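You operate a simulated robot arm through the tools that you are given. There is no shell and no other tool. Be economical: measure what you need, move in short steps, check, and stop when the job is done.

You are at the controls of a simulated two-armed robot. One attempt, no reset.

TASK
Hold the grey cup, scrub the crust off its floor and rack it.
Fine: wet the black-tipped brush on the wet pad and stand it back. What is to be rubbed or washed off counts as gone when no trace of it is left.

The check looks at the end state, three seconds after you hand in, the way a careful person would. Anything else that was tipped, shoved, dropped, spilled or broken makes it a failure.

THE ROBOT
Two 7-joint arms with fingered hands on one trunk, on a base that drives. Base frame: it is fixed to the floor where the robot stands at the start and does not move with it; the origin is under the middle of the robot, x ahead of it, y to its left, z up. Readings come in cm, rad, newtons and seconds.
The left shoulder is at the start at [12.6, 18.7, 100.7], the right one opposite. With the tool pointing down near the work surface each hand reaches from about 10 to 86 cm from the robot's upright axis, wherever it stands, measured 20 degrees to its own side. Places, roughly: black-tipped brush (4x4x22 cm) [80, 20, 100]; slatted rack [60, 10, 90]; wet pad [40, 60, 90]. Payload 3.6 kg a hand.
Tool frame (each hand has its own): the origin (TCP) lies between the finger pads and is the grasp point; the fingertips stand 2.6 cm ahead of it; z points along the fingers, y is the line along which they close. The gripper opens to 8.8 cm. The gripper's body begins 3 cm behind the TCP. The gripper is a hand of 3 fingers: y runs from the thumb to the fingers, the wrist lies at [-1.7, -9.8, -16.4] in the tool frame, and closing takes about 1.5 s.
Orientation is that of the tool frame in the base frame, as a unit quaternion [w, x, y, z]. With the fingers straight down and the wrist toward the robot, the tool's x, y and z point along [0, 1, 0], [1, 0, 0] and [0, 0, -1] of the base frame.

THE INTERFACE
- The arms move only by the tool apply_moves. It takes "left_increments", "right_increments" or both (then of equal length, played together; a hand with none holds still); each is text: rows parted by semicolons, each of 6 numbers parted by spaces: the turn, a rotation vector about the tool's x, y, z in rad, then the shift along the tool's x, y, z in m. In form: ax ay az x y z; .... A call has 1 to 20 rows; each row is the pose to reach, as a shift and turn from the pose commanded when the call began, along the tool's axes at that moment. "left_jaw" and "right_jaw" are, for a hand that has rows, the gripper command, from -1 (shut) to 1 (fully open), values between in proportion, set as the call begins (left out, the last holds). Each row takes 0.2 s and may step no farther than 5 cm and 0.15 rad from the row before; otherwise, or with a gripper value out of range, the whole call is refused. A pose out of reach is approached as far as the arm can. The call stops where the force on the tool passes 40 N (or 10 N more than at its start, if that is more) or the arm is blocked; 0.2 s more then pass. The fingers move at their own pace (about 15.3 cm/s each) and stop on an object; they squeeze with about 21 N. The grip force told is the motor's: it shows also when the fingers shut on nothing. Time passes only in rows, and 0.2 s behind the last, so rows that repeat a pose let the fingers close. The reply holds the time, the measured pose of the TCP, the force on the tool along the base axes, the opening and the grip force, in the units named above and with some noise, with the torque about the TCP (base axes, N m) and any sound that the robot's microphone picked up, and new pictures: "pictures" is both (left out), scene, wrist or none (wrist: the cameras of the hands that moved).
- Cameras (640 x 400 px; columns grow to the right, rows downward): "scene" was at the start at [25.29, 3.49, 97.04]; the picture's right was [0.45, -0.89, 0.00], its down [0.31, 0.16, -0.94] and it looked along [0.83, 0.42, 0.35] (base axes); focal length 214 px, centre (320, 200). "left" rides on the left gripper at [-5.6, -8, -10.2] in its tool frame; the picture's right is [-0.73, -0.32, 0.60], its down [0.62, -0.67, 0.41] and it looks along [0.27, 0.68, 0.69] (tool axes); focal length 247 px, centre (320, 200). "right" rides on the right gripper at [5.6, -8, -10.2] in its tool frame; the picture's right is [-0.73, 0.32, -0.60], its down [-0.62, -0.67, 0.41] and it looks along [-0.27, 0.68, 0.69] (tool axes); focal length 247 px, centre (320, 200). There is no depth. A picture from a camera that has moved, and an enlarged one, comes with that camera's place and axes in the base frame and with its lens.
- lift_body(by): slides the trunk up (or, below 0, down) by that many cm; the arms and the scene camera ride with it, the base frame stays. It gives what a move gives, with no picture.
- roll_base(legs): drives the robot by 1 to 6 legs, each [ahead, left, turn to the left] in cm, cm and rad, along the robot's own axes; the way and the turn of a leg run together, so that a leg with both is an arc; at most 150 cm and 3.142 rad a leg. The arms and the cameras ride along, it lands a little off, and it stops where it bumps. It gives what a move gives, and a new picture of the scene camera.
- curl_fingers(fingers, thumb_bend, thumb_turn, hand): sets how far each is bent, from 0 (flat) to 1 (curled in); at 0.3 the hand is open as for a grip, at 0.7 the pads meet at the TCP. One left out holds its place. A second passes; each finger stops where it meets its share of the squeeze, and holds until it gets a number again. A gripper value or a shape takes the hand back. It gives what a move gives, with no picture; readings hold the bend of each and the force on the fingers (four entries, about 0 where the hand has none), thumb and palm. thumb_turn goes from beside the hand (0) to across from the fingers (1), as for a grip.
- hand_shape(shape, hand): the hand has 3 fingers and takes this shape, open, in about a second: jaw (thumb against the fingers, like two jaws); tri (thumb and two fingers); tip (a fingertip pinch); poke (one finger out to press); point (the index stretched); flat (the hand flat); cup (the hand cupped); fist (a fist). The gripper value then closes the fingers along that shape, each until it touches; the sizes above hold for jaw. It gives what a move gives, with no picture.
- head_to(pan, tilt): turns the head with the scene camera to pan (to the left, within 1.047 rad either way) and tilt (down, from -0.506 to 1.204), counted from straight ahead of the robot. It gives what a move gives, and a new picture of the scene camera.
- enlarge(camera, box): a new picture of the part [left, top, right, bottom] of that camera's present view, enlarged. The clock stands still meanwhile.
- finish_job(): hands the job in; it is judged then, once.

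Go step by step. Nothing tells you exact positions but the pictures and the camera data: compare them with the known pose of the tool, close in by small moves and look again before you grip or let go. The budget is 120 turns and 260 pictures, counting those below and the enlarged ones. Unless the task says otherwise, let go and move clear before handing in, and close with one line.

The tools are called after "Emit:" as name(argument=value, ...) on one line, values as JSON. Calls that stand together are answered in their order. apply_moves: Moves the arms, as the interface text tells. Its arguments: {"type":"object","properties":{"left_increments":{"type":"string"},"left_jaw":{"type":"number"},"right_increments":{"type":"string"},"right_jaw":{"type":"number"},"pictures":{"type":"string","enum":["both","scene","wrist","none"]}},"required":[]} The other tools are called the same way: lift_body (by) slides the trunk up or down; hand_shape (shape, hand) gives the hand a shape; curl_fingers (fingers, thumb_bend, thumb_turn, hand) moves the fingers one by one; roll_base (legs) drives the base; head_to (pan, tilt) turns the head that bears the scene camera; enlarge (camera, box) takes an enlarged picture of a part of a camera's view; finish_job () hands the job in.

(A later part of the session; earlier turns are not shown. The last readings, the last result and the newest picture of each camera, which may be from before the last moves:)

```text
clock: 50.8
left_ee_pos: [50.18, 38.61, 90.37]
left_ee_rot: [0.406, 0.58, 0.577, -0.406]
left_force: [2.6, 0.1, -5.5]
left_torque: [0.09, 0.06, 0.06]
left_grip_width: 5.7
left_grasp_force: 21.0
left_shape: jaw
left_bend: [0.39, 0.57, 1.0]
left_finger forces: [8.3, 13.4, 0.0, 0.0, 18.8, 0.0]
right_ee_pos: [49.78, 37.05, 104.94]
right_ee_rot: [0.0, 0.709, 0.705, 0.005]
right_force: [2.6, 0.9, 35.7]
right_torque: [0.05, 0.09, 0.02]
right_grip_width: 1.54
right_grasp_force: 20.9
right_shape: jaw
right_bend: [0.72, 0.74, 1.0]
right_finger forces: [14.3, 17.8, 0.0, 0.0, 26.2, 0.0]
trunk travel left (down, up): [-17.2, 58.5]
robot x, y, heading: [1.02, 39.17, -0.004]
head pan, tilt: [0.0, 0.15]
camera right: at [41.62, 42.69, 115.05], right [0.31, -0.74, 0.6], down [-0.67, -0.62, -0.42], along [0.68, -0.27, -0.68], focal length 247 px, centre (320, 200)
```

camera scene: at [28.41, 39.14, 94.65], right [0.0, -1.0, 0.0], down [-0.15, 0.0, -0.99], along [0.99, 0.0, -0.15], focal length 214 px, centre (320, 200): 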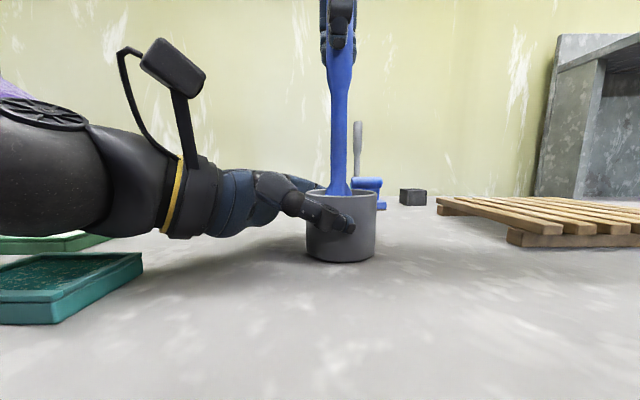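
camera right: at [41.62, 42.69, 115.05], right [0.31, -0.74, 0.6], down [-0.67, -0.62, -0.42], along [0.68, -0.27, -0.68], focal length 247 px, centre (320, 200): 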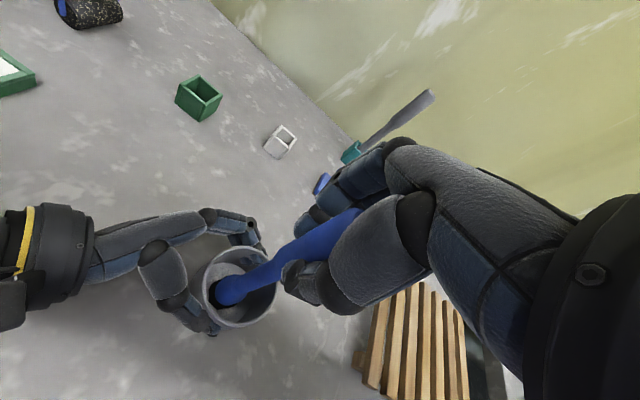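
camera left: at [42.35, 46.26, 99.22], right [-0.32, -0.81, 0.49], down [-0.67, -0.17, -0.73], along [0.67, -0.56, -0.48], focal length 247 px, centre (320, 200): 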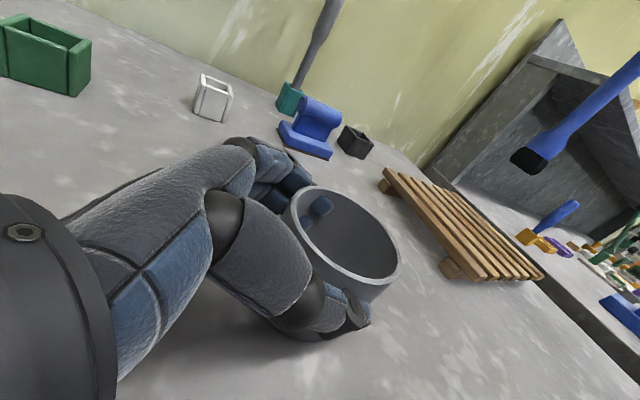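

Contact is stiff at TCP z≈105.0. I'll ease off to a light press and rub circles 1.2 cm in radius over the floor.

Emit:
apply_moves(right_increments="0 0 0 0 0 -0.003;0 0 0 0.006 0 -0.003;0 0 0 0.012 0 -0.003;0 0 0 0.0104 0.006 -0.003;0 0 0 0.006 0.0104 -0.003;0 0 0 0 0.012 -0.003;0 0 0 -0.006 0.0104 -0.003;0 0 0 -0.0104 0.006 -0.003;0 0 0 -0.012 0 -0.003;0 0 0 -0.0104 -0.006 -0.003;0 0 0 -0.006 -0.0104 -0.003;0 0 0 0 -0.012 -0.003;0 0 0 0.006 -0.0104 -0.003;0 0 0 0.0104 -0.006 -0.003;0 0 0 0.012 0 -0.003;0 0 0 0.006 0 -0.003;0 0 0 0 0.006 -0.003;0 0 0 -0.006 0 -0.003;0 0 0 0 -0.006 -0.003;0 0 0 0 0 -0.003", pictures="wrist")

Emit:
enlarge(camera="right", box=[140, 200, 340, 340])

```text
clock: 55.0
left_ee_pos: [50.15, 38.62, 90.33]
left_ee_rot: [0.405, 0.581, 0.577, -0.406]
left_force: [-0.6, -0.4, -2.5]
left_torque: [0.06, 0.04, -0.01]
left_grip_width: 5.66
left_grasp_force: 20.8
left_shape: jaw
left_bend: [0.39, 0.57, 1.0]
left_finger forces: [7.7, 12.1, 0.0, 0.1, 20.6, 0.0]
right_ee_pos: [49.84, 36.99, 104.88]
right_ee_rot: [0.0, 0.709, 0.706, 0.0]
right_force: [1.5, 0.4, 21.1]
right_torque: [0.01, 0.04, 0.01]
right_grip_width: 1.55
right_grasp_force: 20.8
right_shape: jaw
right_bend: [0.72, 0.74, 1.0]
right_finger forces: [12.8, 16.2, 0.0, 0.0, 23.6, 0.1]
trunk travel left (down, up): [-17.2, 58.5]
robot x, y, heading: [0.98, 39.21, 0.0]
head pan, tilt: [0.0, 0.15]
camera right: at [41.71, 42.75, 115.09], right [0.31, -0.74, 0.6], down [-0.67, -0.62, -0.41], along [0.68, -0.27, -0.69], focal length 247 px, centre (320, 200)
```

right: 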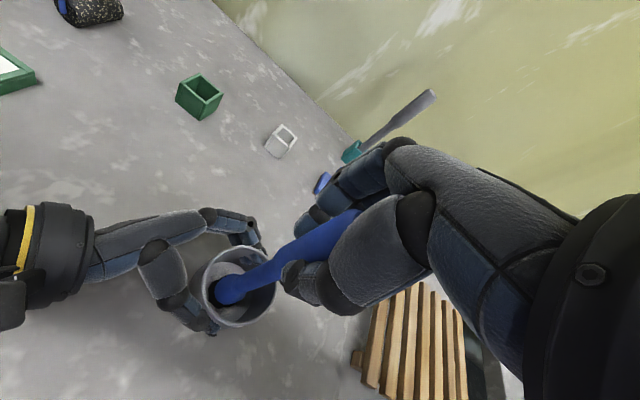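

```text
2.86 times, centred on (240, 270) of right
camera zoom: at [41.71, 42.75, 115.09], right [0.31, -0.74, 0.6], down [-0.67, -0.62, -0.41], along [0.68, -0.27, -0.69], focal length 706 px, centre (549, 0)
```

zoom: 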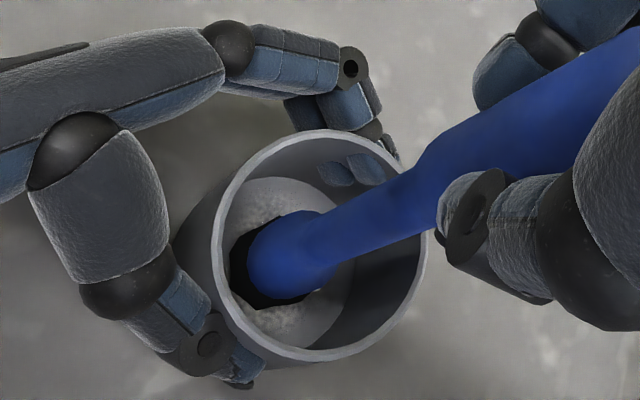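

The cup stayed put. I'll lift the brush out to inspect the floor.

Emit:
apply_moves(right_increments="0 0 0 0 0 -0.03;0 0 0 0 0 -0.07;0 0 0 -0.02 0 -0.11;0 0 0 -0.03 0 -0.13;0 0 0 -0.03 0 -0.13", pictures="none")

Emit:
enlarge(camera="right", box=[100, 250, 240, 350])

```text
clock: 56.2
left_ee_pos: [50.29, 38.56, 90.25]
left_ee_rot: [0.406, 0.58, 0.577, -0.407]
left_force: [0.2, 0.2, -0.1]
left_torque: [-0.02, -0.02, 0.02]
left_grip_width: 5.68
left_grasp_force: 21.2
left_shape: jaw
left_bend: [0.39, 0.57, 0.99]
left_finger forces: [8.3, 11.4, 0.0, 0.1, 20.0, 0.0]
right_ee_pos: [49.96, 34.1, 117.82]
right_ee_rot: [-0.001, 0.709, 0.705, 0.0]
right_force: [0.0, -1.0, 0.3]
right_torque: [-0.03, -0.02, 0.03]
right_grip_width: 1.39
right_grasp_force: 20.7
right_shape: jaw
right_bend: [0.67, 0.74, 1.0]
right_finger forces: [10.2, 13.7, 0.0, 0.0, 20.2, 0.0]
trunk travel left (down, up): [-17.2, 58.5]
robot x, y, heading: [0.94, 39.27, -0.001]
head pan, tilt: [0.0, 0.15]
```

```text
4.00 times, centred on (170, 300) of right
camera zoom: at [41.81, 39.81, 127.95], right [0.32, -0.74, 0.6], down [-0.67, -0.62, -0.41], along [0.67, -0.27, -0.69], focal length 988 px, centre (920, -200)
```

zoom: 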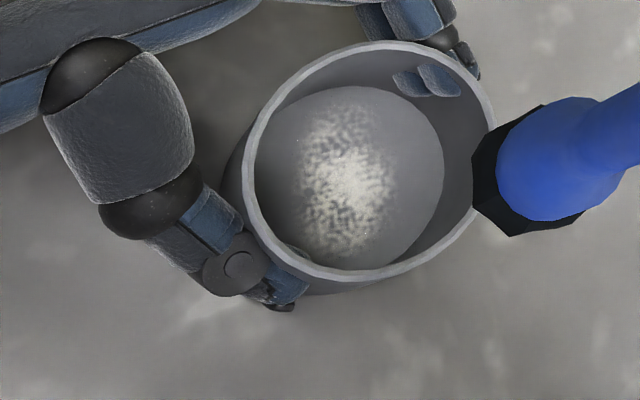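

The crust is partly removed and centred where I scrub. I'll go back in for more strokes.

Emit:
apply_moves(right_increments="0 0 0 0.03 0 0.03;0 0 0 0.03 0 0.07;0 0 0 0.03 0 0.11;0 0 0 0.03 0 0.13;0 0 0 0.042 0 0.13;0 0 0 0.03 0 0.13;0 0 0 0.018 0 0.13;0 0 0 0.03 0 0.13;0 0 0 0.042 0 0.13;0 0 0 0.03 0 0.13;0 0 0 0.018 0 0.13;0 0 0 0.03 0 0.13;0 0 0 0.03 0.012 0.13;0 0 0 0.03 0 0.13;0 0 0 0.03 -0.012 0.13;0 0 0 0.03 0 0.13;0 0 0 0.03 0.012 0.13;0 0 0 0.03 0 0.13;0 0 0 0.03 -0.012 0.13;0 0 0 0.03 0 0.13", pictures="none")

Emit:
apply_moves(right_increments="0 0 0 0.005 0 0;0 0 0 0 0.005 0;0 0 0 -0.005 0 0;0 0 0 0 -0.005 0;0 0 0 0.009 0 0;0 0 0 0.006 0.006 0;0 0 0 0 0.009 0;0 0 0 -0.006 0.006 0;0 0 0 -0.009 0 0;0 0 0 -0.006 -0.006 0;0 0 0 0 -0.009 0;0 0 0 0.006 -0.006 0;0 0 0 0.012 0 0;0 0 0 0.008 0.008 0;0 0 0 0 0.012 0;0 0 0 -0.008 0.008 0;0 0 0 -0.012 0 0;0 0 0 -0.008 -0.008 0;0 0 0 0.004 -0.01 0;0 0 0 0 0 0", pictures="none")

Emit:
apply_moves(right_increments="0 0 0 0 0 -0.03;0 0 0 0 0 -0.07;0 0 0 -0.02 0 -0.11;0 0 0 -0.03 0 -0.13;0 0 0 -0.03 0 -0.13", pictures="none")

Emit:
enlarge(camera="right", box=[100, 250, 240, 350])

```text
clock: 60.4
left_ee_pos: [50.17, 38.4, 90.38]
left_ee_rot: [0.406, 0.58, 0.578, -0.406]
left_force: [-0.6, 1.4, -3.3]
left_torque: [0.08, 0.03, 0.0]
left_grip_width: 5.67
left_grasp_force: 21.0
left_shape: jaw
left_bend: [0.39, 0.57, 1.0]
left_finger forces: [7.7, 12.0, 0.1, 0.0, 20.8, 0.0]
right_ee_pos: [49.99, 37.12, 104.81]
right_ee_rot: [-0.001, 0.709, 0.706, 0.0]
right_force: [1.0, -1.3, 19.2]
right_torque: [0.02, 0.13, -0.01]
right_grip_width: 1.46
right_grasp_force: 20.9
right_shape: jaw
right_bend: [0.72, 0.74, 1.0]
right_finger forces: [12.5, 17.3, 0.0, 0.0, 24.0, 0.0]
trunk travel left (down, up): [-17.2, 58.5]
robot x, y, heading: [1.06, 39.49, -0.003]
head pan, tilt: [0.0, 0.15]
```

```text
clock: 64.6
left_ee_pos: [50.07, 38.62, 90.34]
left_ee_rot: [0.406, 0.58, 0.577, -0.407]
left_force: [-1.0, 0.1, -2.2]
left_torque: [0.04, 0.01, 0.02]
left_grip_width: 5.68
left_grasp_force: 21.3
left_shape: jaw
left_bend: [0.39, 0.57, 1.0]
left_finger forces: [7.9, 11.9, 0.0, 0.0, 20.7, 0.0]
right_ee_pos: [49.96, 37.08, 104.83]
right_ee_rot: [0.0, 0.708, 0.706, 0.0]
right_force: [0.8, -1.2, 17.1]
right_torque: [0.04, 0.11, 0.0]
right_grip_width: 1.45
right_grasp_force: 21.1
right_shape: jaw
right_bend: [0.72, 0.74, 1.0]
right_finger forces: [12.8, 16.5, 0.0, 0.1, 23.4, 0.1]
trunk travel left (down, up): [-17.2, 58.5]
robot x, y, heading: [1.05, 39.32, -0.005]
head pan, tilt: [0.0, 0.15]
```

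```text
clock: 65.8
left_ee_pos: [50.13, 38.55, 90.42]
left_ee_rot: [0.407, 0.58, 0.577, -0.407]
left_force: [-0.3, -0.3, 1.4]
left_torque: [-0.04, -0.07, -0.01]
left_grip_width: 5.65
left_grasp_force: 21.8
left_shape: jaw
left_bend: [0.39, 0.57, 0.99]
left_finger forces: [8.5, 11.5, 0.0, 0.0, 19.9, 0.0]
right_ee_pos: [49.81, 33.93, 117.78]
right_ee_rot: [0.0, 0.709, 0.705, 0.0]
right_force: [0.4, 0.5, -0.2]
right_torque: [0.02, -0.01, -0.04]
right_grip_width: 1.4
right_grasp_force: 20.8
right_shape: jaw
right_bend: [0.67, 0.74, 1.0]
right_finger forces: [10.8, 13.8, 0.0, 0.1, 20.0, 0.0]
trunk travel left (down, up): [-17.2, 58.5]
robot x, y, heading: [1.22, 39.43, -0.003]
head pan, tilt: [0.0, 0.15]
```

```text
4.00 times, centred on (170, 300) of right
camera zoom: at [41.66, 39.64, 127.98], right [0.32, -0.74, 0.6], down [-0.67, -0.62, -0.41], along [0.67, -0.27, -0.69], focal length 988 px, centre (920, -200)
```

zoom: 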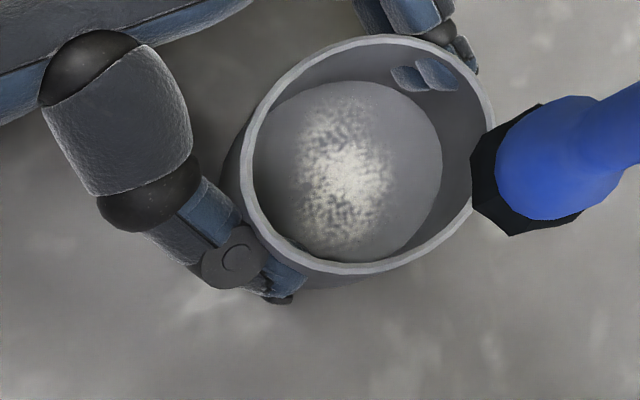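

The second pass changed nothing visible, so the brush may not be wet (or has dried). I'll zoom in on its tip.

Emit:
enlarge(camera="right", box=[195, 270, 265, 320])

Emit:
head_to(pan=-0.1, tilt=-0.1)

Emit:
enlarge(camera="scene", box=[260, 80, 420, 230])

```text
8.00 times, centred on (230, 295) of right
camera zoom: at [41.66, 39.64, 127.98], right [0.32, -0.74, 0.6], down [-0.67, -0.62, -0.41], along [0.67, -0.27, -0.69], focal length 1976 px, centre (1040, -560)
```

zoom: 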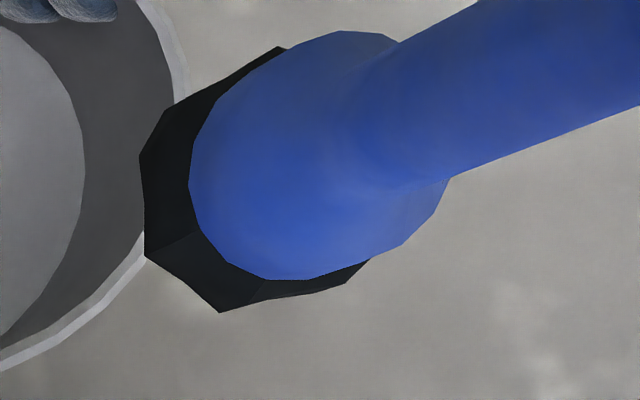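

```text
clock: 66.6
left_ee_pos: [50.27, 38.57, 90.34]
left_ee_rot: [0.405, 0.58, 0.578, -0.406]
left_force: [0.1, 1.0, 2.2]
left_torque: [-0.02, -0.07, 0.01]
left_grip_width: 5.66
left_grasp_force: 21.3
left_shape: jaw
left_bend: [0.39, 0.57, 0.99]
left_finger forces: [8.5, 11.4, 0.0, 0.0, 20.0, 0.0]
right_ee_pos: [49.75, 33.85, 117.74]
right_ee_rot: [0.0, 0.709, 0.705, 0.0]
right_force: [0.5, 0.0, -1.0]
right_torque: [0.01, -0.02, 0.0]
right_grip_width: 1.38
right_grasp_force: 21.3
right_shape: jaw
right_bend: [0.67, 0.74, 1.0]
right_finger forces: [10.7, 13.8, 0.0, 0.0, 20.0, 0.0]
trunk travel left (down, up): [-17.2, 58.5]
robot x, y, heading: [0.99, 38.99, -0.007]
head pan, tilt: [-0.099, -0.099]
camera scene: at [27.79, 38.28, 96.9], right [-0.1, -0.99, 0.0], down [0.1, -0.01, -1.0], along [0.99, -0.1, 0.1], focal length 214 px, centre (320, 200)
```

scene: 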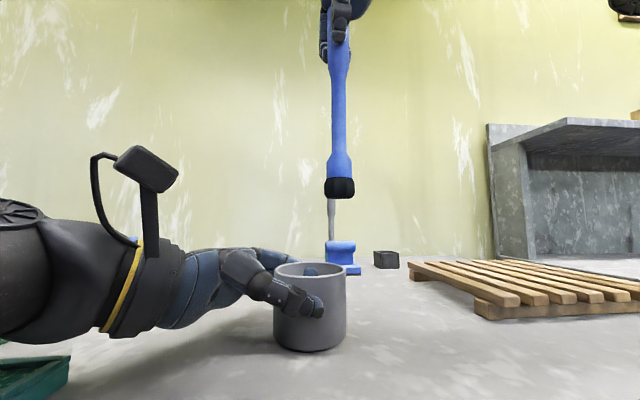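

```text
2.67 times, centred on (340, 155) of scene
camera zoom: at [27.79, 38.28, 96.9], right [-0.1, -0.99, 0.0], down [0.1, -0.01, -1.0], along [0.99, -0.1, 0.1], focal length 572 px, centre (267, 320)
```

zoom: 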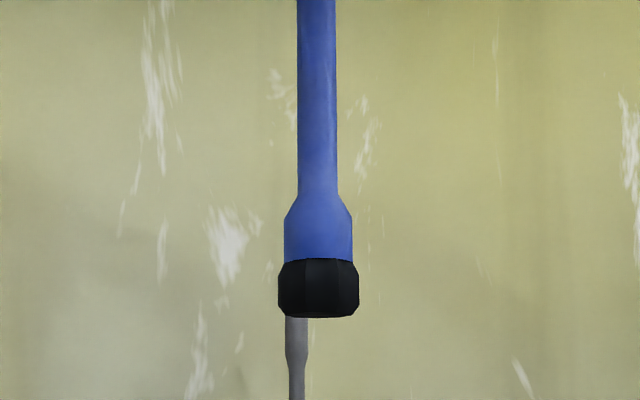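

Perhaps under 20 N the tip just stuck and pivoted in the grip. I'll try a lighter press and check that the tip really moves with a stroke.

Emit:
apply_moves(right_increments="0 0 0 0.03 0 0.03;0 0 0 0.03 0 0.07;0 0 0 0.03 0 0.11;0 0 0 0.03 0 0.1265;0 0 0 0.03 0 0.1275;0 0 0 0.03 0 0.1275", pictures="none")

Emit:
apply_moves(right_increments="0 0 0 0.006 0 0;0 0 0 0.013 0 0;0 0 0 0.013 0 0", pictures="none")

Emit:
enlarge(camera="right", box=[140, 200, 340, 340])

Emit:
apply_moves(right_increments="0 0 0 -0.006 0 0;0 0 0 -0.013 0 0;0 0 0 -0.02 0 0;0 0 0 -0.026 0 0;0 0 0 -0.026 0 0", pictures="none")

Emit:
enlarge(camera="right", box=[140, 200, 340, 340])

```text
clock: 68.0
left_ee_pos: [50.26, 38.56, 90.33]
left_ee_rot: [0.406, 0.58, 0.578, -0.406]
left_force: [0.1, -0.7, 1.8]
left_torque: [-0.06, -0.07, 0.02]
left_grip_width: 5.69
left_grasp_force: 21.0
left_shape: jaw
left_bend: [0.39, 0.57, 0.99]
left_finger forces: [8.5, 11.6, 0.0, 0.0, 19.9, 0.1]
right_ee_pos: [49.94, 37.15, 105.22]
right_ee_rot: [0.0, 0.709, 0.706, 0.0]
right_force: [0.4, 1.0, -0.1]
right_torque: [-0.01, 0.02, 0.02]
right_grip_width: 1.38
right_grasp_force: 20.9
right_shape: jaw
right_bend: [0.67, 0.74, 1.0]
right_finger forces: [10.7, 13.7, 0.1, 0.0, 19.9, 0.0]
trunk travel left (down, up): [-17.2, 58.5]
robot x, y, heading: [1.19, 38.78, -0.0]
head pan, tilt: [-0.099, -0.099]
```

```text
clock: 68.8
left_ee_pos: [50.24, 38.62, 90.34]
left_ee_rot: [0.405, 0.581, 0.577, -0.407]
left_force: [-0.4, -0.9, 2.2]
left_torque: [-0.04, -0.11, 0.03]
left_grip_width: 5.64
left_grasp_force: 21.5
left_shape: jaw
left_bend: [0.39, 0.57, 0.99]
left_finger forces: [8.4, 11.6, 0.0, 0.0, 20.0, 0.0]
right_ee_pos: [49.87, 38.4, 104.99]
right_ee_rot: [0.0, 0.709, 0.705, 0.0]
right_force: [0.1, 0.1, 0.5]
right_torque: [-0.05, 0.02, -0.02]
right_grip_width: 1.37
right_grasp_force: 20.7
right_shape: jaw
right_bend: [0.67, 0.74, 1.0]
right_finger forces: [10.6, 13.9, 0.1, 0.1, 19.9, 0.1]
trunk travel left (down, up): [-17.2, 58.5]
robot x, y, heading: [0.89, 39.02, -0.0]
head pan, tilt: [-0.099, -0.099]
```

```text
2.86 times, centred on (240, 270) of right
camera zoom: at [41.82, 44.06, 115.21], right [0.31, -0.74, 0.6], down [-0.67, -0.62, -0.41], along [0.67, -0.27, -0.69], focal length 706 px, centre (549, 0)
```

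zoom: 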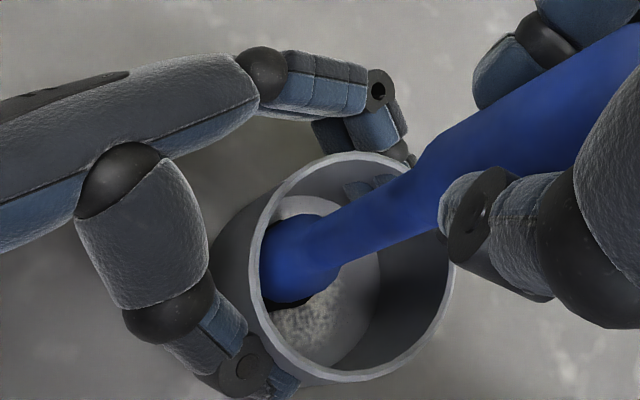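

```text
clock: 70.0
left_ee_pos: [50.38, 38.49, 90.34]
left_ee_rot: [0.405, 0.581, 0.577, -0.406]
left_force: [0.5, -0.3, 1.9]
left_torque: [-0.03, -0.06, -0.01]
left_grip_width: 5.68
left_grasp_force: 21.0
left_shape: jaw
left_bend: [0.39, 0.57, 0.99]
left_finger forces: [8.4, 11.7, 0.1, 0.0, 20.0, 0.0]
right_ee_pos: [49.89, 35.69, 105.13]
right_ee_rot: [-0.001, 0.709, 0.705, 0.0]
right_force: [0.2, 0.0, 0.4]
right_torque: [-0.02, 0.04, -0.02]
right_grip_width: 1.39
right_grasp_force: 21.0
right_shape: jaw
right_bend: [0.67, 0.74, 1.0]
right_finger forces: [10.7, 13.9, 0.1, 0.0, 20.0, 0.0]
trunk travel left (down, up): [-17.2, 58.5]
robot x, y, heading: [0.85, 38.89, 0.002]
head pan, tilt: [-0.099, -0.099]
```

```text
2.86 times, centred on (240, 270) of right
camera zoom: at [41.77, 41.46, 115.22], right [0.32, -0.74, 0.6], down [-0.67, -0.62, -0.41], along [0.67, -0.27, -0.69], focal length 706 px, centre (549, 0)
```

zoom: 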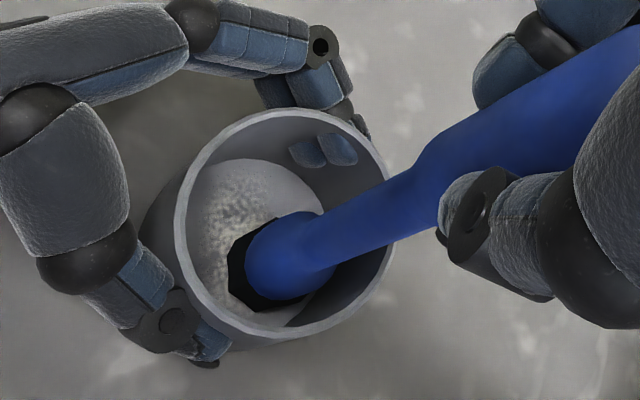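

No contact at that height. I'll press 3 mm more and do strokes, imaging at the end of a stroke to see whether the tip drags.

Emit:
apply_moves(right_increments="0 0 0 0.003 0 0.002;0 0 0 0.003 0 0.003;0 0 0 0.008 0 0.003;0 0 0 0.013 0 0.003;0 0 0 0.019 0 0.003;0 0 0 0.025 0 0.003", pictures="none")

Emit:
enlarge(camera="right", box=[140, 200, 340, 340])

```text
clock: 71.4
left_ee_pos: [50.15, 38.52, 90.36]
left_ee_rot: [0.406, 0.58, 0.578, -0.406]
left_force: [3.0, 0.0, -2.0]
left_torque: [0.04, -0.06, 0.04]
left_grip_width: 5.66
left_grasp_force: 21.3
left_shape: jaw
left_bend: [0.39, 0.57, 1.0]
left_finger forces: [8.9, 13.3, 0.0, 0.0, 18.9, 0.0]
right_ee_pos: [49.76, 38.14, 104.83]
right_ee_rot: [0.0, 0.709, 0.705, 0.001]
right_force: [-1.5, -0.3, 21.2]
right_torque: [-0.17, 0.06, -0.01]
right_grip_width: 1.41
right_grasp_force: 21.7
right_shape: jaw
right_bend: [0.72, 0.74, 1.0]
right_finger forces: [12.6, 18.4, 0.0, 0.1, 24.7, 0.0]
trunk travel left (down, up): [-17.2, 58.5]
robot x, y, heading: [0.96, 39.08, 0.004]
head pan, tilt: [-0.099, -0.099]
```

```text
2.86 times, centred on (240, 270) of right
camera zoom: at [41.68, 43.99, 115.04], right [0.31, -0.74, 0.6], down [-0.67, -0.62, -0.41], along [0.68, -0.27, -0.69], focal length 706 px, centre (549, 0)
```

zoom: 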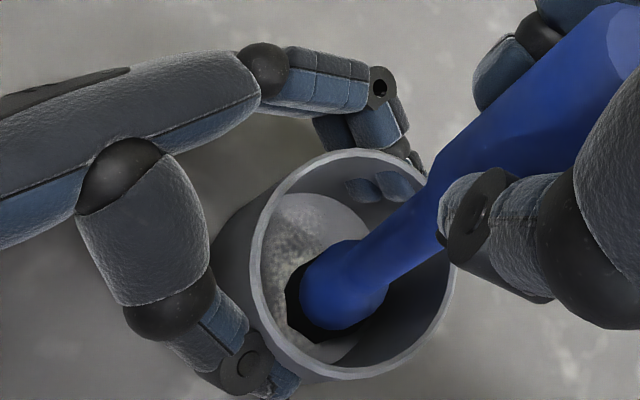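

That confirms it: the tip stuck and the brush pivoted in the grip. I'll go back to straighten it, ease up to a very light press and use strokes with more travel.

Emit:
apply_moves(right_increments="0 0 0 -0.006 0 0;0 0 0 -0.012 0 0;0 0 0 -0.018 0 0;0 0 0 -0.025 0 0;0 0 0 -0.025 0 -0.0023;0 0 0 -0.025 0 -0.0023", pictures="none")

Emit:
apply_moves(right_increments="0 0 0 0.006 0 0;0 0 0 0.012 0 0;0 0 0 0.018 0 0;0 0 0 0.025 0 0;0 0 0 0.025 0 0", pictures="none")

Emit:
enlarge(camera="right", box=[140, 200, 340, 340])

```text
clock: 72.8
left_ee_pos: [50.2, 38.65, 90.31]
left_ee_rot: [0.406, 0.579, 0.577, -0.407]
left_force: [0.7, -0.2, 0.8]
left_torque: [0.01, 0.0, 0.05]
left_grip_width: 5.68
left_grasp_force: 21.1
left_shape: jaw
left_bend: [0.39, 0.57, 1.0]
left_finger forces: [8.2, 12.4, 0.1, 0.0, 20.4, 0.0]
right_ee_pos: [49.91, 35.72, 104.84]
right_ee_rot: [0.0, 0.708, 0.706, -0.001]
right_force: [-0.2, 0.0, 7.4]
right_torque: [0.09, 0.04, -0.03]
right_grip_width: 1.39
right_grasp_force: 21.4
right_shape: jaw
right_bend: [0.67, 0.74, 1.0]
right_finger forces: [12.0, 15.1, 0.1, 0.0, 21.8, 0.0]
trunk travel left (down, up): [-17.2, 58.5]
robot x, y, heading: [0.65, 38.82, 0.002]
head pan, tilt: [-0.099, -0.099]
```

```text
clock: 74.0
left_ee_pos: [50.28, 38.57, 90.36]
left_ee_rot: [0.406, 0.58, 0.577, -0.406]
left_force: [-1.2, -0.1, 0.7]
left_torque: [-0.02, -0.06, -0.08]
left_grip_width: 5.66
left_grasp_force: 20.4
left_shape: jaw
left_bend: [0.39, 0.57, 1.0]
left_finger forces: [7.9, 11.9, 0.1, 0.0, 20.7, 0.0]
right_ee_pos: [50.04, 38.23, 104.9]
right_ee_rot: [0.001, 0.709, 0.705, 0.0]
right_force: [0.6, -0.8, 2.0]
right_torque: [-0.16, 0.04, 0.0]
right_grip_width: 1.39
right_grasp_force: 20.8
right_shape: jaw
right_bend: [0.67, 0.74, 1.0]
right_finger forces: [10.7, 16.3, 0.0, 0.1, 21.0, 0.0]
trunk travel left (down, up): [-17.2, 58.5]
robot x, y, heading: [0.95, 39.24, 0.001]
head pan, tilt: [-0.099, -0.099]
```

```text
2.86 times, centred on (240, 270) of right
camera zoom: at [41.85, 43.94, 115.19], right [0.31, -0.74, 0.6], down [-0.67, -0.62, -0.41], along [0.67, -0.27, -0.69], focal length 706 px, centre (549, 0)
```

zoom: 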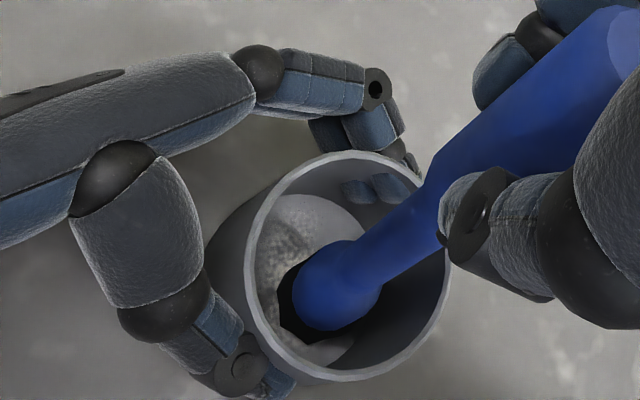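

Now the load sheds by tilting (2 N) and the tip begins to drag. I'll use longer strokes at slightly lighter interference.

Emit:
apply_moves(right_increments="0 0 0 0.006 0 -0.0005;0 0 0 0.013 0 -0.0005;0 0 0 0.001 0 -0.0005;0 0 0 -0.012 0 -0.0005;0 0 0 -0.025 0 -0.0005;0 0 0 -0.038 0 -0.0005;0 0 0 -0.025 0 -0.0005;0 0 0 -0.012 0 -0.0005;0 0 0 0.001 0 -0.0005;0 0 0 0.013 0 -0.0005;0 0 0 0.001 0 -0.0005;0 0 0 -0.012 0 -0.0005;0 0 0 -0.025 0 -0.0005;0 0 0 -0.038 0 -0.0005;0 0 0 -0.025 0 -0.0005;0 0 0 -0.012 0 -0.0005;0 0 0 0.001 0 -0.0005;0 0 0 0.013 0 -0.0005;0 0 0 0.013 0 -0.0005", pictures="none")

Emit:
enlarge(camera="right", box=[140, 200, 340, 340])

Emit:
apply_moves(right_increments="0 0 0 -0.012 0 0;0 0 0 -0.025 0 0;0 0 0 -0.038 0 0;0 0 0 -0.051 0 0;0 0 0 -0.051 0 0", pictures="none")

Emit:
enlarge(camera="right", box=[140, 200, 340, 340])

```text
clock: 78.0
left_ee_pos: [50.27, 38.55, 90.29]
left_ee_rot: [0.406, 0.581, 0.578, -0.406]
left_force: [-0.8, 1.0, 1.6]
left_torque: [0.0, -0.07, -0.04]
left_grip_width: 5.64
left_grasp_force: 21.1
left_shape: jaw
left_bend: [0.39, 0.57, 0.99]
left_finger forces: [8.2, 12.0, 0.1, 0.0, 20.4, 0.0]
right_ee_pos: [50.06, 39.52, 104.98]
right_ee_rot: [0.0, 0.709, 0.705, 0.0]
right_force: [0.4, -1.4, 1.1]
right_torque: [-0.16, -0.06, 0.01]
right_grip_width: 1.36
right_grasp_force: 20.9
right_shape: jaw
right_bend: [0.67, 0.74, 1.0]
right_finger forces: [10.2, 16.1, 0.0, 0.1, 20.3, 0.1]
trunk travel left (down, up): [-17.2, 58.5]
robot x, y, heading: [1.25, 39.02, -0.004]
head pan, tilt: [-0.099, -0.099]
```

```text
2.86 times, centred on (240, 270) of right
camera zoom: at [41.81, 45.29, 115.22], right [0.31, -0.74, 0.6], down [-0.67, -0.62, -0.41], along [0.67, -0.27, -0.69], focal length 706 px, centre (549, 0)
```

zoom: 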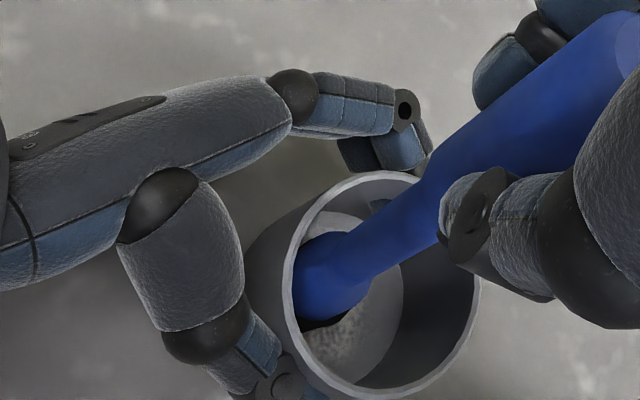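

```text
clock: 79.2
left_ee_pos: [50.27, 38.47, 90.36]
left_ee_rot: [0.406, 0.58, 0.577, -0.407]
left_force: [0.5, -0.3, 0.0]
left_torque: [0.0, -0.09, 0.01]
left_grip_width: 5.66
left_grasp_force: 20.8
left_shape: jaw
left_bend: [0.39, 0.57, 0.99]
left_finger forces: [8.3, 12.1, 0.1, 0.0, 20.1, 0.0]
right_ee_pos: [49.97, 34.47, 104.94]
right_ee_rot: [0.0, 0.709, 0.706, -0.001]
right_force: [0.2, 1.1, 3.5]
right_torque: [0.24, 0.0, 0.0]
right_grip_width: 1.35
right_grasp_force: 20.9
right_shape: jaw
right_bend: [0.67, 0.74, 1.0]
right_finger forces: [12.4, 14.4, 0.0, 0.0, 20.6, 0.0]
trunk travel left (down, up): [-17.2, 58.5]
robot x, y, heading: [0.99, 39.33, -0.004]
head pan, tilt: [-0.099, -0.099]
```

```text
2.86 times, centred on (240, 270) of right
camera zoom: at [41.81, 40.13, 115.18], right [0.32, -0.74, 0.6], down [-0.67, -0.62, -0.41], along [0.67, -0.27, -0.69], focal length 706 px, centre (549, 0)
```

zoom: 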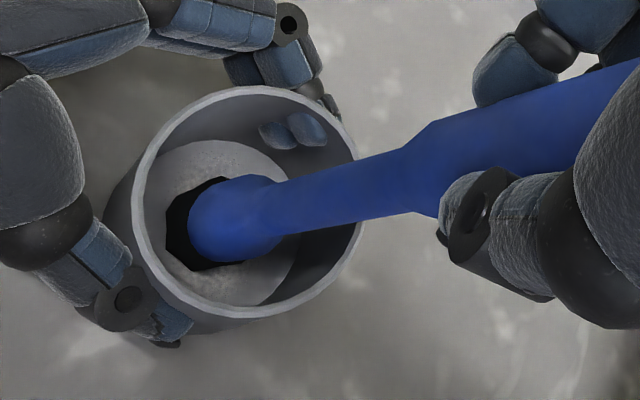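

It works: the tip drags now and the crust is fading. I'll continue with wider coverage in both directions.

Emit:
apply_moves(right_increments="0 0 0 -0.015 0 0;0 0 0 0.01 0.01 0;0 0 0 0.03 0.02 0;0 0 0 0.05 0.025 0;0 0 0 0.025 0.025 0;0 0 0 0.0 0.025 0;0 0 0 -0.015 0.025 0;0 0 0 -0.015 0 0;0 0 0 -0.015 -0.025 0;0 0 0 0.01 -0.025 0;0 0 0 0.03 -0.025 0;0 0 0 0.05 -0.025 0;0 0 0 0.05 0 0;0 0 0 0.025 0 0;0 0 0 0.0 0 0;0 0 0 -0.02 0 0;0 0 0 0 0 0;0 0 0 0.02 0 0;0 0 0 0.02 0 0", pictures="none")

Emit:
apply_moves(right_increments="0 0 0 0 0.015 0;0 0 0 0 0.03 0;0 0 0 0 0.015 0;0 0 0 0 -0.005 0;0 0 0 0 -0.03 0;0 0 0 0 -0.01 0;0 0 0 0 0.015 0;0 0 0 0 0.03 0;0 0 0 0.015 0.03 0;0 0 0 0.015 0.01 0;0 0 0 0.015 -0.01 0;0 0 0 0.015 -0.03 0;0 0 0 -0.01 -0.03 0;0 0 0 -0.03 -0.03 0;0 0 0 -0.03 -0.01 0;0 0 0 -0.03 0.01 0;0 0 0 -0.03 0.03 0;0 0 0 -0.01 0.02 0;0 0 0 0 0 0", pictures="none")

Emit:
apply_moves(right_increments="0 0 0 0 0 -0.03;0 0 0 0 0 -0.07;0 0 0 -0.02 0 -0.11;0 0 0 -0.03 0 -0.13;0 0 0 -0.03 0 -0.13", pictures="none")

Emit:
enlarge(camera="right", box=[90, 230, 260, 350])

```text
clock: 83.2
left_ee_pos: [50.21, 38.59, 90.31]
left_ee_rot: [0.406, 0.58, 0.577, -0.407]
left_force: [-0.1, 0.0, 0.3]
left_torque: [-0.01, -0.07, 0.01]
left_grip_width: 5.67
left_grasp_force: 20.9
left_shape: jaw
left_bend: [0.39, 0.57, 0.99]
left_finger forces: [8.5, 12.1, 0.1, 0.0, 20.7, 0.0]
right_ee_pos: [50.0, 36.44, 105.01]
right_ee_rot: [0.0, 0.709, 0.705, 0.0]
right_force: [0.7, -0.6, -0.1]
right_torque: [0.01, 0.03, 0.01]
right_grip_width: 1.32
right_grasp_force: 20.7
right_shape: jaw
right_bend: [0.67, 0.74, 1.0]
right_finger forces: [11.0, 13.6, 0.0, 0.1, 19.8, 0.0]
trunk travel left (down, up): [-17.2, 58.5]
robot x, y, heading: [1.2, 39.18, -0.003]
head pan, tilt: [-0.099, -0.099]
```

```text
clock: 87.2
left_ee_pos: [50.27, 38.54, 90.34]
left_ee_rot: [0.405, 0.579, 0.578, -0.407]
left_force: [-0.7, 1.4, 0.7]
left_torque: [-0.04, -0.05, 0.01]
left_grip_width: 5.64
left_grasp_force: 20.3
left_shape: jaw
left_bend: [0.39, 0.57, 0.99]
left_finger forces: [8.3, 12.2, 0.0, 0.1, 21.3, 0.1]
right_ee_pos: [49.99, 36.65, 104.98]
right_ee_rot: [0.001, 0.709, 0.705, 0.001]
right_force: [0.1, -0.7, 3.4]
right_torque: [-0.08, -0.06, 0.02]
right_grip_width: 1.27
right_grasp_force: 21.6
right_shape: jaw
right_bend: [0.67, 0.74, 1.0]
right_finger forces: [11.4, 15.4, 0.0, 0.0, 21.8, 0.0]
trunk travel left (down, up): [-17.2, 58.5]
robot x, y, heading: [0.69, 38.94, -0.002]
head pan, tilt: [-0.099, -0.099]
```

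```text
clock: 88.4
left_ee_pos: [50.25, 38.51, 90.36]
left_ee_rot: [0.406, 0.58, 0.577, -0.407]
left_force: [-0.7, 0.2, 1.4]
left_torque: [0.01, -0.01, 0.0]
left_grip_width: 5.66
left_grasp_force: 20.6
left_shape: jaw
left_bend: [0.39, 0.57, 0.99]
left_finger forces: [9.0, 11.7, 0.0, 0.0, 20.9, 0.0]
right_ee_pos: [50.02, 33.44, 117.85]
right_ee_rot: [0.0, 0.709, 0.705, -0.001]
right_force: [0.0, 0.0, -1.1]
right_torque: [-0.02, -0.03, -0.02]
right_grip_width: 1.31
right_grasp_force: 20.8
right_shape: jaw
right_bend: [0.67, 0.74, 1.0]
right_finger forces: [11.4, 14.4, 0.1, 0.0, 21.1, 0.0]
trunk travel left (down, up): [-17.2, 58.5]
robot x, y, heading: [0.74, 39.07, -0.002]
head pan, tilt: [-0.099, -0.099]
```

```text
3.33 times, centred on (175, 290) of right
camera zoom: at [41.82, 39.18, 128.04], right [0.32, -0.74, 0.6], down [-0.67, -0.62, -0.41], along [0.67, -0.27, -0.69], focal length 823 px, centre (803, -100)
```

zoom: 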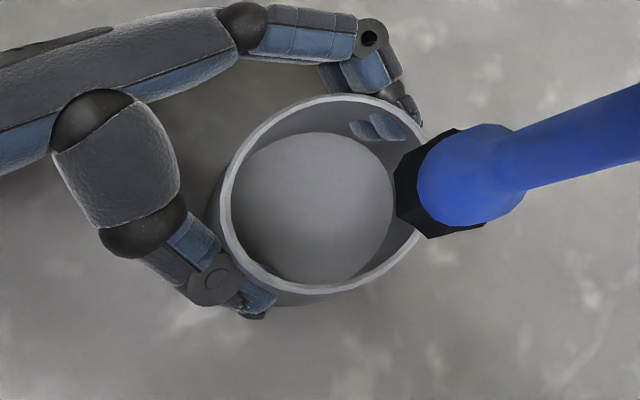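

The floor looks clean. I'll zoom hard to check for traces.

Emit:
enlarge(camera="right", box=[145, 260, 220, 320])

```text
6.67 times, centred on (182, 290) of right
camera zoom: at [41.82, 39.18, 128.04], right [0.32, -0.74, 0.6], down [-0.67, -0.62, -0.41], along [0.67, -0.27, -0.69], focal length 1646 px, centre (1237, -400)
```

zoom: 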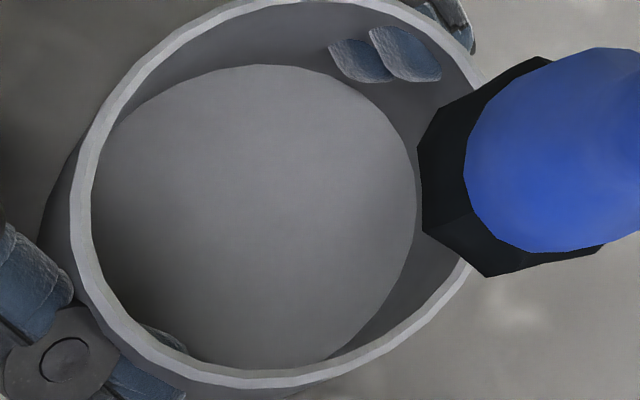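

The floor is clean. Now to rack the cup, first by raising the trunk 8 cm with the cup in hand and looking.

Emit:
lift_body(by=8)

Emit:
head_to(pan=-0.2, tilt=0.35)

Emit:
enlarge(camera="left", box=[200, 100, 640, 400])

```text
clock: 89.5
left_ee_pos: [50.29, 38.47, 98.22]
left_ee_rot: [0.405, 0.579, 0.578, -0.407]
left_force: [0.6, 0.2, -0.2]
left_torque: [0.01, 0.0, -0.02]
left_grip_width: 5.67
left_grasp_force: 20.4
left_shape: jaw
left_bend: [0.39, 0.57, 0.99]
left_finger forces: [9.3, 11.5, 0.1, 0.0, 20.8, 0.0]
right_ee_pos: [50.04, 33.43, 125.95]
right_ee_rot: [-0.001, 0.709, 0.705, -0.001]
right_force: [-0.5, -0.2, -0.7]
right_torque: [-0.02, -0.01, 0.04]
right_grip_width: 1.28
right_grasp_force: 20.7
right_shape: jaw
right_bend: [0.67, 0.74, 1.0]
right_finger forces: [11.3, 14.3, 0.0, 0.0, 21.1, 0.0]
trunk travel left (down, up): [-25.2, 50.5]
robot x, y, heading: [1.17, 38.92, -0.003]
head pan, tilt: [-0.099, -0.099]
```

```text
clock: 90.4
left_ee_pos: [50.25, 38.58, 98.34]
left_ee_rot: [0.406, 0.58, 0.578, -0.406]
left_force: [0.4, -0.9, -1.4]
left_torque: [0.03, -0.01, 0.02]
left_grip_width: 5.65
left_grasp_force: 20.7
left_shape: jaw
left_bend: [0.39, 0.57, 0.99]
left_finger forces: [9.3, 11.5, 0.0, 0.0, 20.9, 0.0]
right_ee_pos: [50.02, 33.42, 125.93]
right_ee_rot: [0.0, 0.709, 0.705, 0.0]
right_force: [-0.4, -0.8, -0.6]
right_torque: [0.02, -0.02, 0.02]
right_grip_width: 1.29
right_grasp_force: 21.3
right_shape: jaw
right_bend: [0.67, 0.74, 1.0]
right_finger forces: [11.3, 14.3, 0.0, 0.1, 21.1, 0.1]
trunk travel left (down, up): [-25.2, 50.5]
robot x, y, heading: [1.03, 39.19, 0.002]
head pan, tilt: [-0.201, 0.351]
camera scene: at [26.7, 37.29, 101.56], right [-0.2, -0.98, 0.0], down [-0.34, 0.07, -0.94], along [0.92, -0.19, -0.34], focal length 214 px, centre (320, 200)
```

scene: 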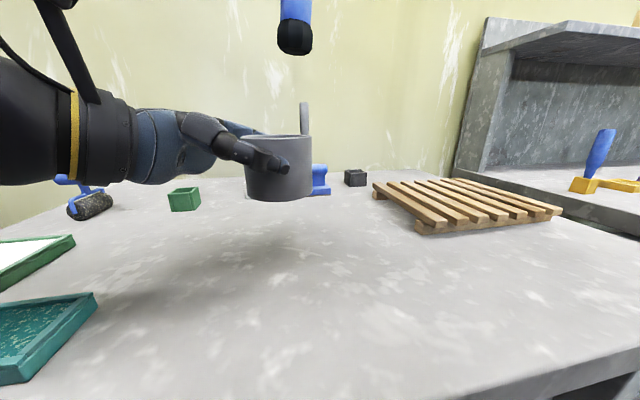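

```text
1.33 times, centred on (420, 250) of left
camera zoom: at [42.35, 46.26, 107.21], right [-0.32, -0.81, 0.49], down [-0.67, -0.17, -0.73], along [0.67, -0.56, -0.48], focal length 329 px, centre (187, 133)
```

zoom: 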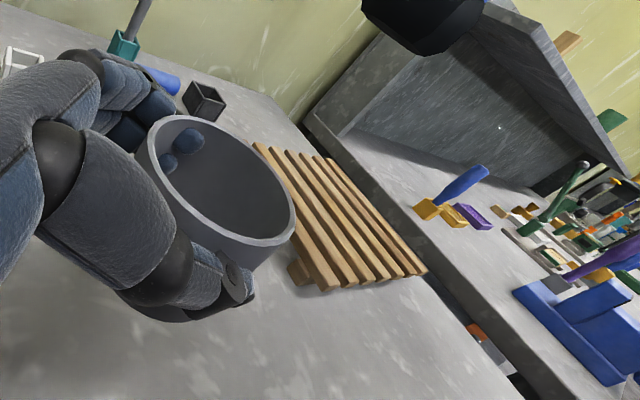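

The cup is securely held and level. I'll drive right 29 cm and ahead 4 cm to bring it over the rack.

Emit:
roll_base(legs=[[0, -29, 0], [4, 0, 0]])

Emit:
enlarge(camera="left", box=[100, 50, 640, 400])

Emit:
enlarge(camera="right", box=[50, 200, 330, 400])

```text
clock: 92.9
left_ee_pos: [54.38, 9.27, 98.23]
left_ee_rot: [0.404, 0.58, 0.578, -0.408]
left_force: [0.0, 0.3, -0.3]
left_torque: [0.01, 0.04, -0.01]
left_grip_width: 5.67
left_grasp_force: 20.9
left_shape: jaw
left_bend: [0.39, 0.57, 0.99]
left_finger forces: [9.2, 11.6, 0.0, 0.0, 20.8, 0.1]
right_ee_pos: [54.16, 4.3, 125.84]
right_ee_rot: [0.0, 0.71, 0.705, -0.001]
right_force: [0.4, -0.3, -1.1]
right_torque: [0.0, -0.01, -0.03]
right_grip_width: 1.28
right_grasp_force: 20.7
right_shape: jaw
right_bend: [0.67, 0.74, 1.0]
right_finger forces: [11.3, 14.2, 0.0, 0.0, 21.0, 0.0]
trunk travel left (down, up): [-25.2, 50.5]
robot x, y, heading: [4.85, 9.76, -0.002]
head pan, tilt: [-0.201, 0.351]
camera scene: at [30.81, 8.13, 101.5], right [-0.2, -0.98, 0.0], down [-0.34, 0.07, -0.94], along [0.92, -0.19, -0.35], focal length 214 px, centre (320, 200)
```

scene: 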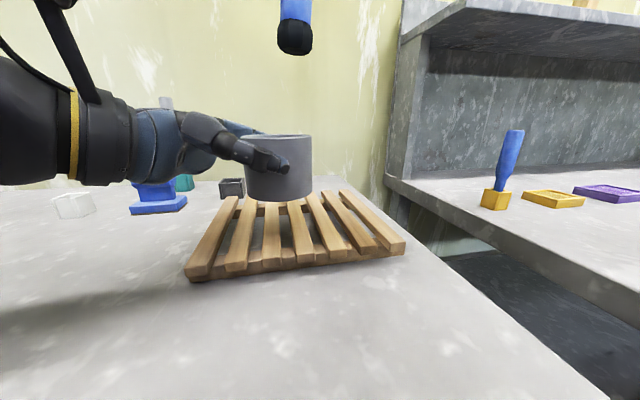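

```text
1.14 times, centred on (370, 225) of left
camera zoom: at [46.5, 17.06, 107.13], right [-0.32, -0.81, 0.49], down [-0.67, -0.17, -0.73], along [0.67, -0.56, -0.49], focal length 282 px, centre (263, 171)
```

zoom: 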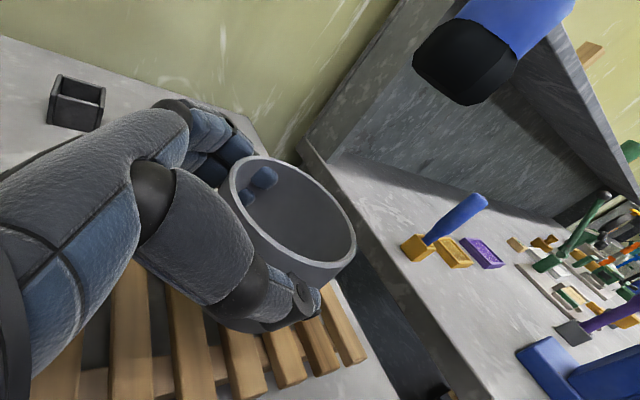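

```text
2.00 times, centred on (190, 300) of right
camera zoom: at [46.0, 9.96, 136.12], right [0.31, -0.74, 0.6], down [-0.67, -0.62, -0.41], along [0.67, -0.27, -0.69], focal length 494 px, centre (580, 0)
```

zoom: 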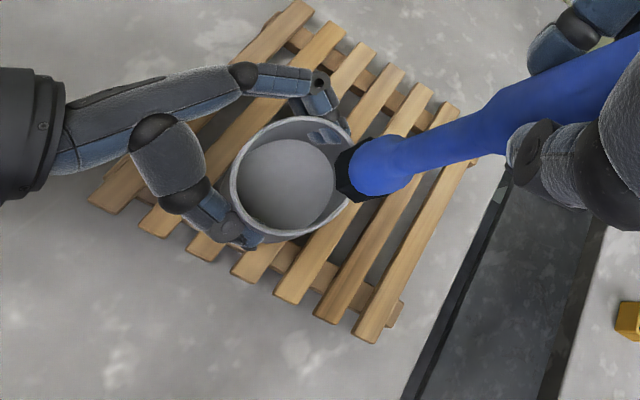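

The cup is over the rack, well inside its edges. I'll lower it gradually.

Emit:
lift_body(by=-3)

Emit:
enlarge(camera="scene", box=[160, 100, 440, 300])

```text
clock: 93.7
left_ee_pos: [54.17, 9.34, 95.37]
left_ee_rot: [0.405, 0.582, 0.576, -0.407]
left_force: [-0.4, -0.2, -0.2]
left_torque: [0.01, -0.01, 0.0]
left_grip_width: 5.66
left_grasp_force: 21.1
left_shape: jaw
left_bend: [0.39, 0.57, 0.99]
left_finger forces: [9.2, 11.5, 0.0, 0.0, 20.8, 0.0]
right_ee_pos: [53.78, 4.26, 123.06]
right_ee_rot: [0.0, 0.71, 0.704, 0.001]
right_force: [0.4, 0.3, -0.6]
right_torque: [-0.02, 0.0, 0.02]
right_grip_width: 1.3
right_grasp_force: 21.0
right_shape: jaw
right_bend: [0.67, 0.74, 1.0]
right_finger forces: [11.3, 14.3, 0.0, 0.1, 21.2, 0.0]
trunk travel left (down, up): [-22.2, 53.5]
robot x, y, heading: [5.12, 9.99, 0.001]
head pan, tilt: [-0.201, 0.351]
```

```text
2.00 times, centred on (300, 200) of scene
camera zoom: at [31.15, 8.13, 98.3], right [-0.2, -0.98, 0.0], down [-0.34, 0.07, -0.94], along [0.92, -0.19, -0.34], focal length 429 px, centre (360, 200)
```

zoom: 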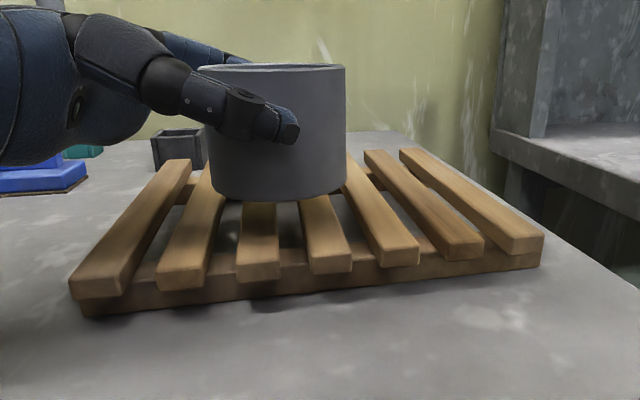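

Emit:
lift_body(by=-1.2)

Emit:
lift_body(by=-0.5)

Emit:
enlarge(camera="scene", box=[160, 100, 440, 300])

```text
clock: 94.3
left_ee_pos: [54.12, 9.31, 94.09]
left_ee_rot: [0.406, 0.581, 0.577, -0.407]
left_force: [-0.3, -0.4, -0.3]
left_torque: [0.02, -0.01, 0.02]
left_grip_width: 5.67
left_grasp_force: 21.4
left_shape: jaw
left_bend: [0.39, 0.57, 0.99]
left_finger forces: [9.3, 11.6, 0.0, 0.1, 20.8, 0.0]
right_ee_pos: [53.76, 4.21, 121.73]
right_ee_rot: [0.0, 0.709, 0.705, 0.0]
right_force: [-0.8, 0.4, -0.1]
right_torque: [-0.02, 0.0, 0.03]
right_grip_width: 1.29
right_grasp_force: 20.9
right_shape: jaw
right_bend: [0.67, 0.74, 1.0]
right_finger forces: [11.3, 14.3, 0.0, 0.0, 21.1, 0.0]
trunk travel left (down, up): [-21.0, 54.7]
robot x, y, heading: [4.85, 10.33, -0.001]
head pan, tilt: [-0.201, 0.351]
```

```text
clock: 94.8
left_ee_pos: [54.17, 9.35, 93.6]
left_ee_rot: [0.405, 0.581, 0.577, -0.407]
left_force: [0.4, -0.4, -0.4]
left_torque: [0.02, 0.01, -0.03]
left_grip_width: 5.66
left_grasp_force: 20.4
left_shape: jaw
left_bend: [0.39, 0.57, 0.99]
left_finger forces: [9.3, 11.5, 0.1, 0.0, 20.8, 0.0]
right_ee_pos: [53.77, 4.23, 121.38]
right_ee_rot: [-0.001, 0.709, 0.705, 0.0]
right_force: [-0.6, 0.1, 0.2]
right_torque: [0.01, -0.01, 0.0]
right_grip_width: 1.3
right_grasp_force: 21.6
right_shape: jaw
right_bend: [0.67, 0.74, 1.0]
right_finger forces: [11.2, 14.3, 0.1, 0.0, 21.1, 0.0]
trunk travel left (down, up): [-20.5, 55.2]
robot x, y, heading: [4.69, 9.77, -0.005]
head pan, tilt: [-0.201, 0.351]
```

```text
2.00 times, centred on (300, 200) of scene
camera zoom: at [31.51, 8.13, 96.41], right [-0.2, -0.98, 0.0], down [-0.34, 0.07, -0.94], along [0.92, -0.19, -0.34], focal length 429 px, centre (360, 200)
```

zoom: 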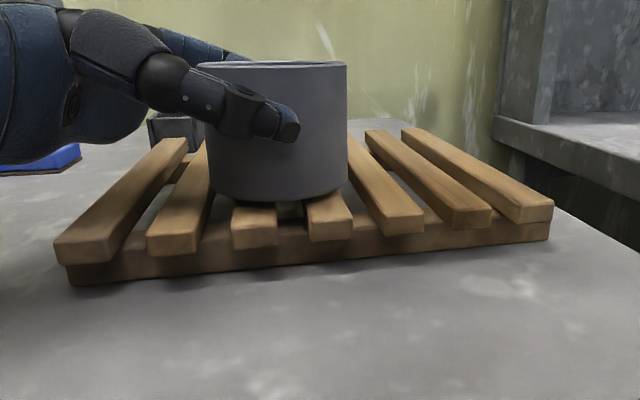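

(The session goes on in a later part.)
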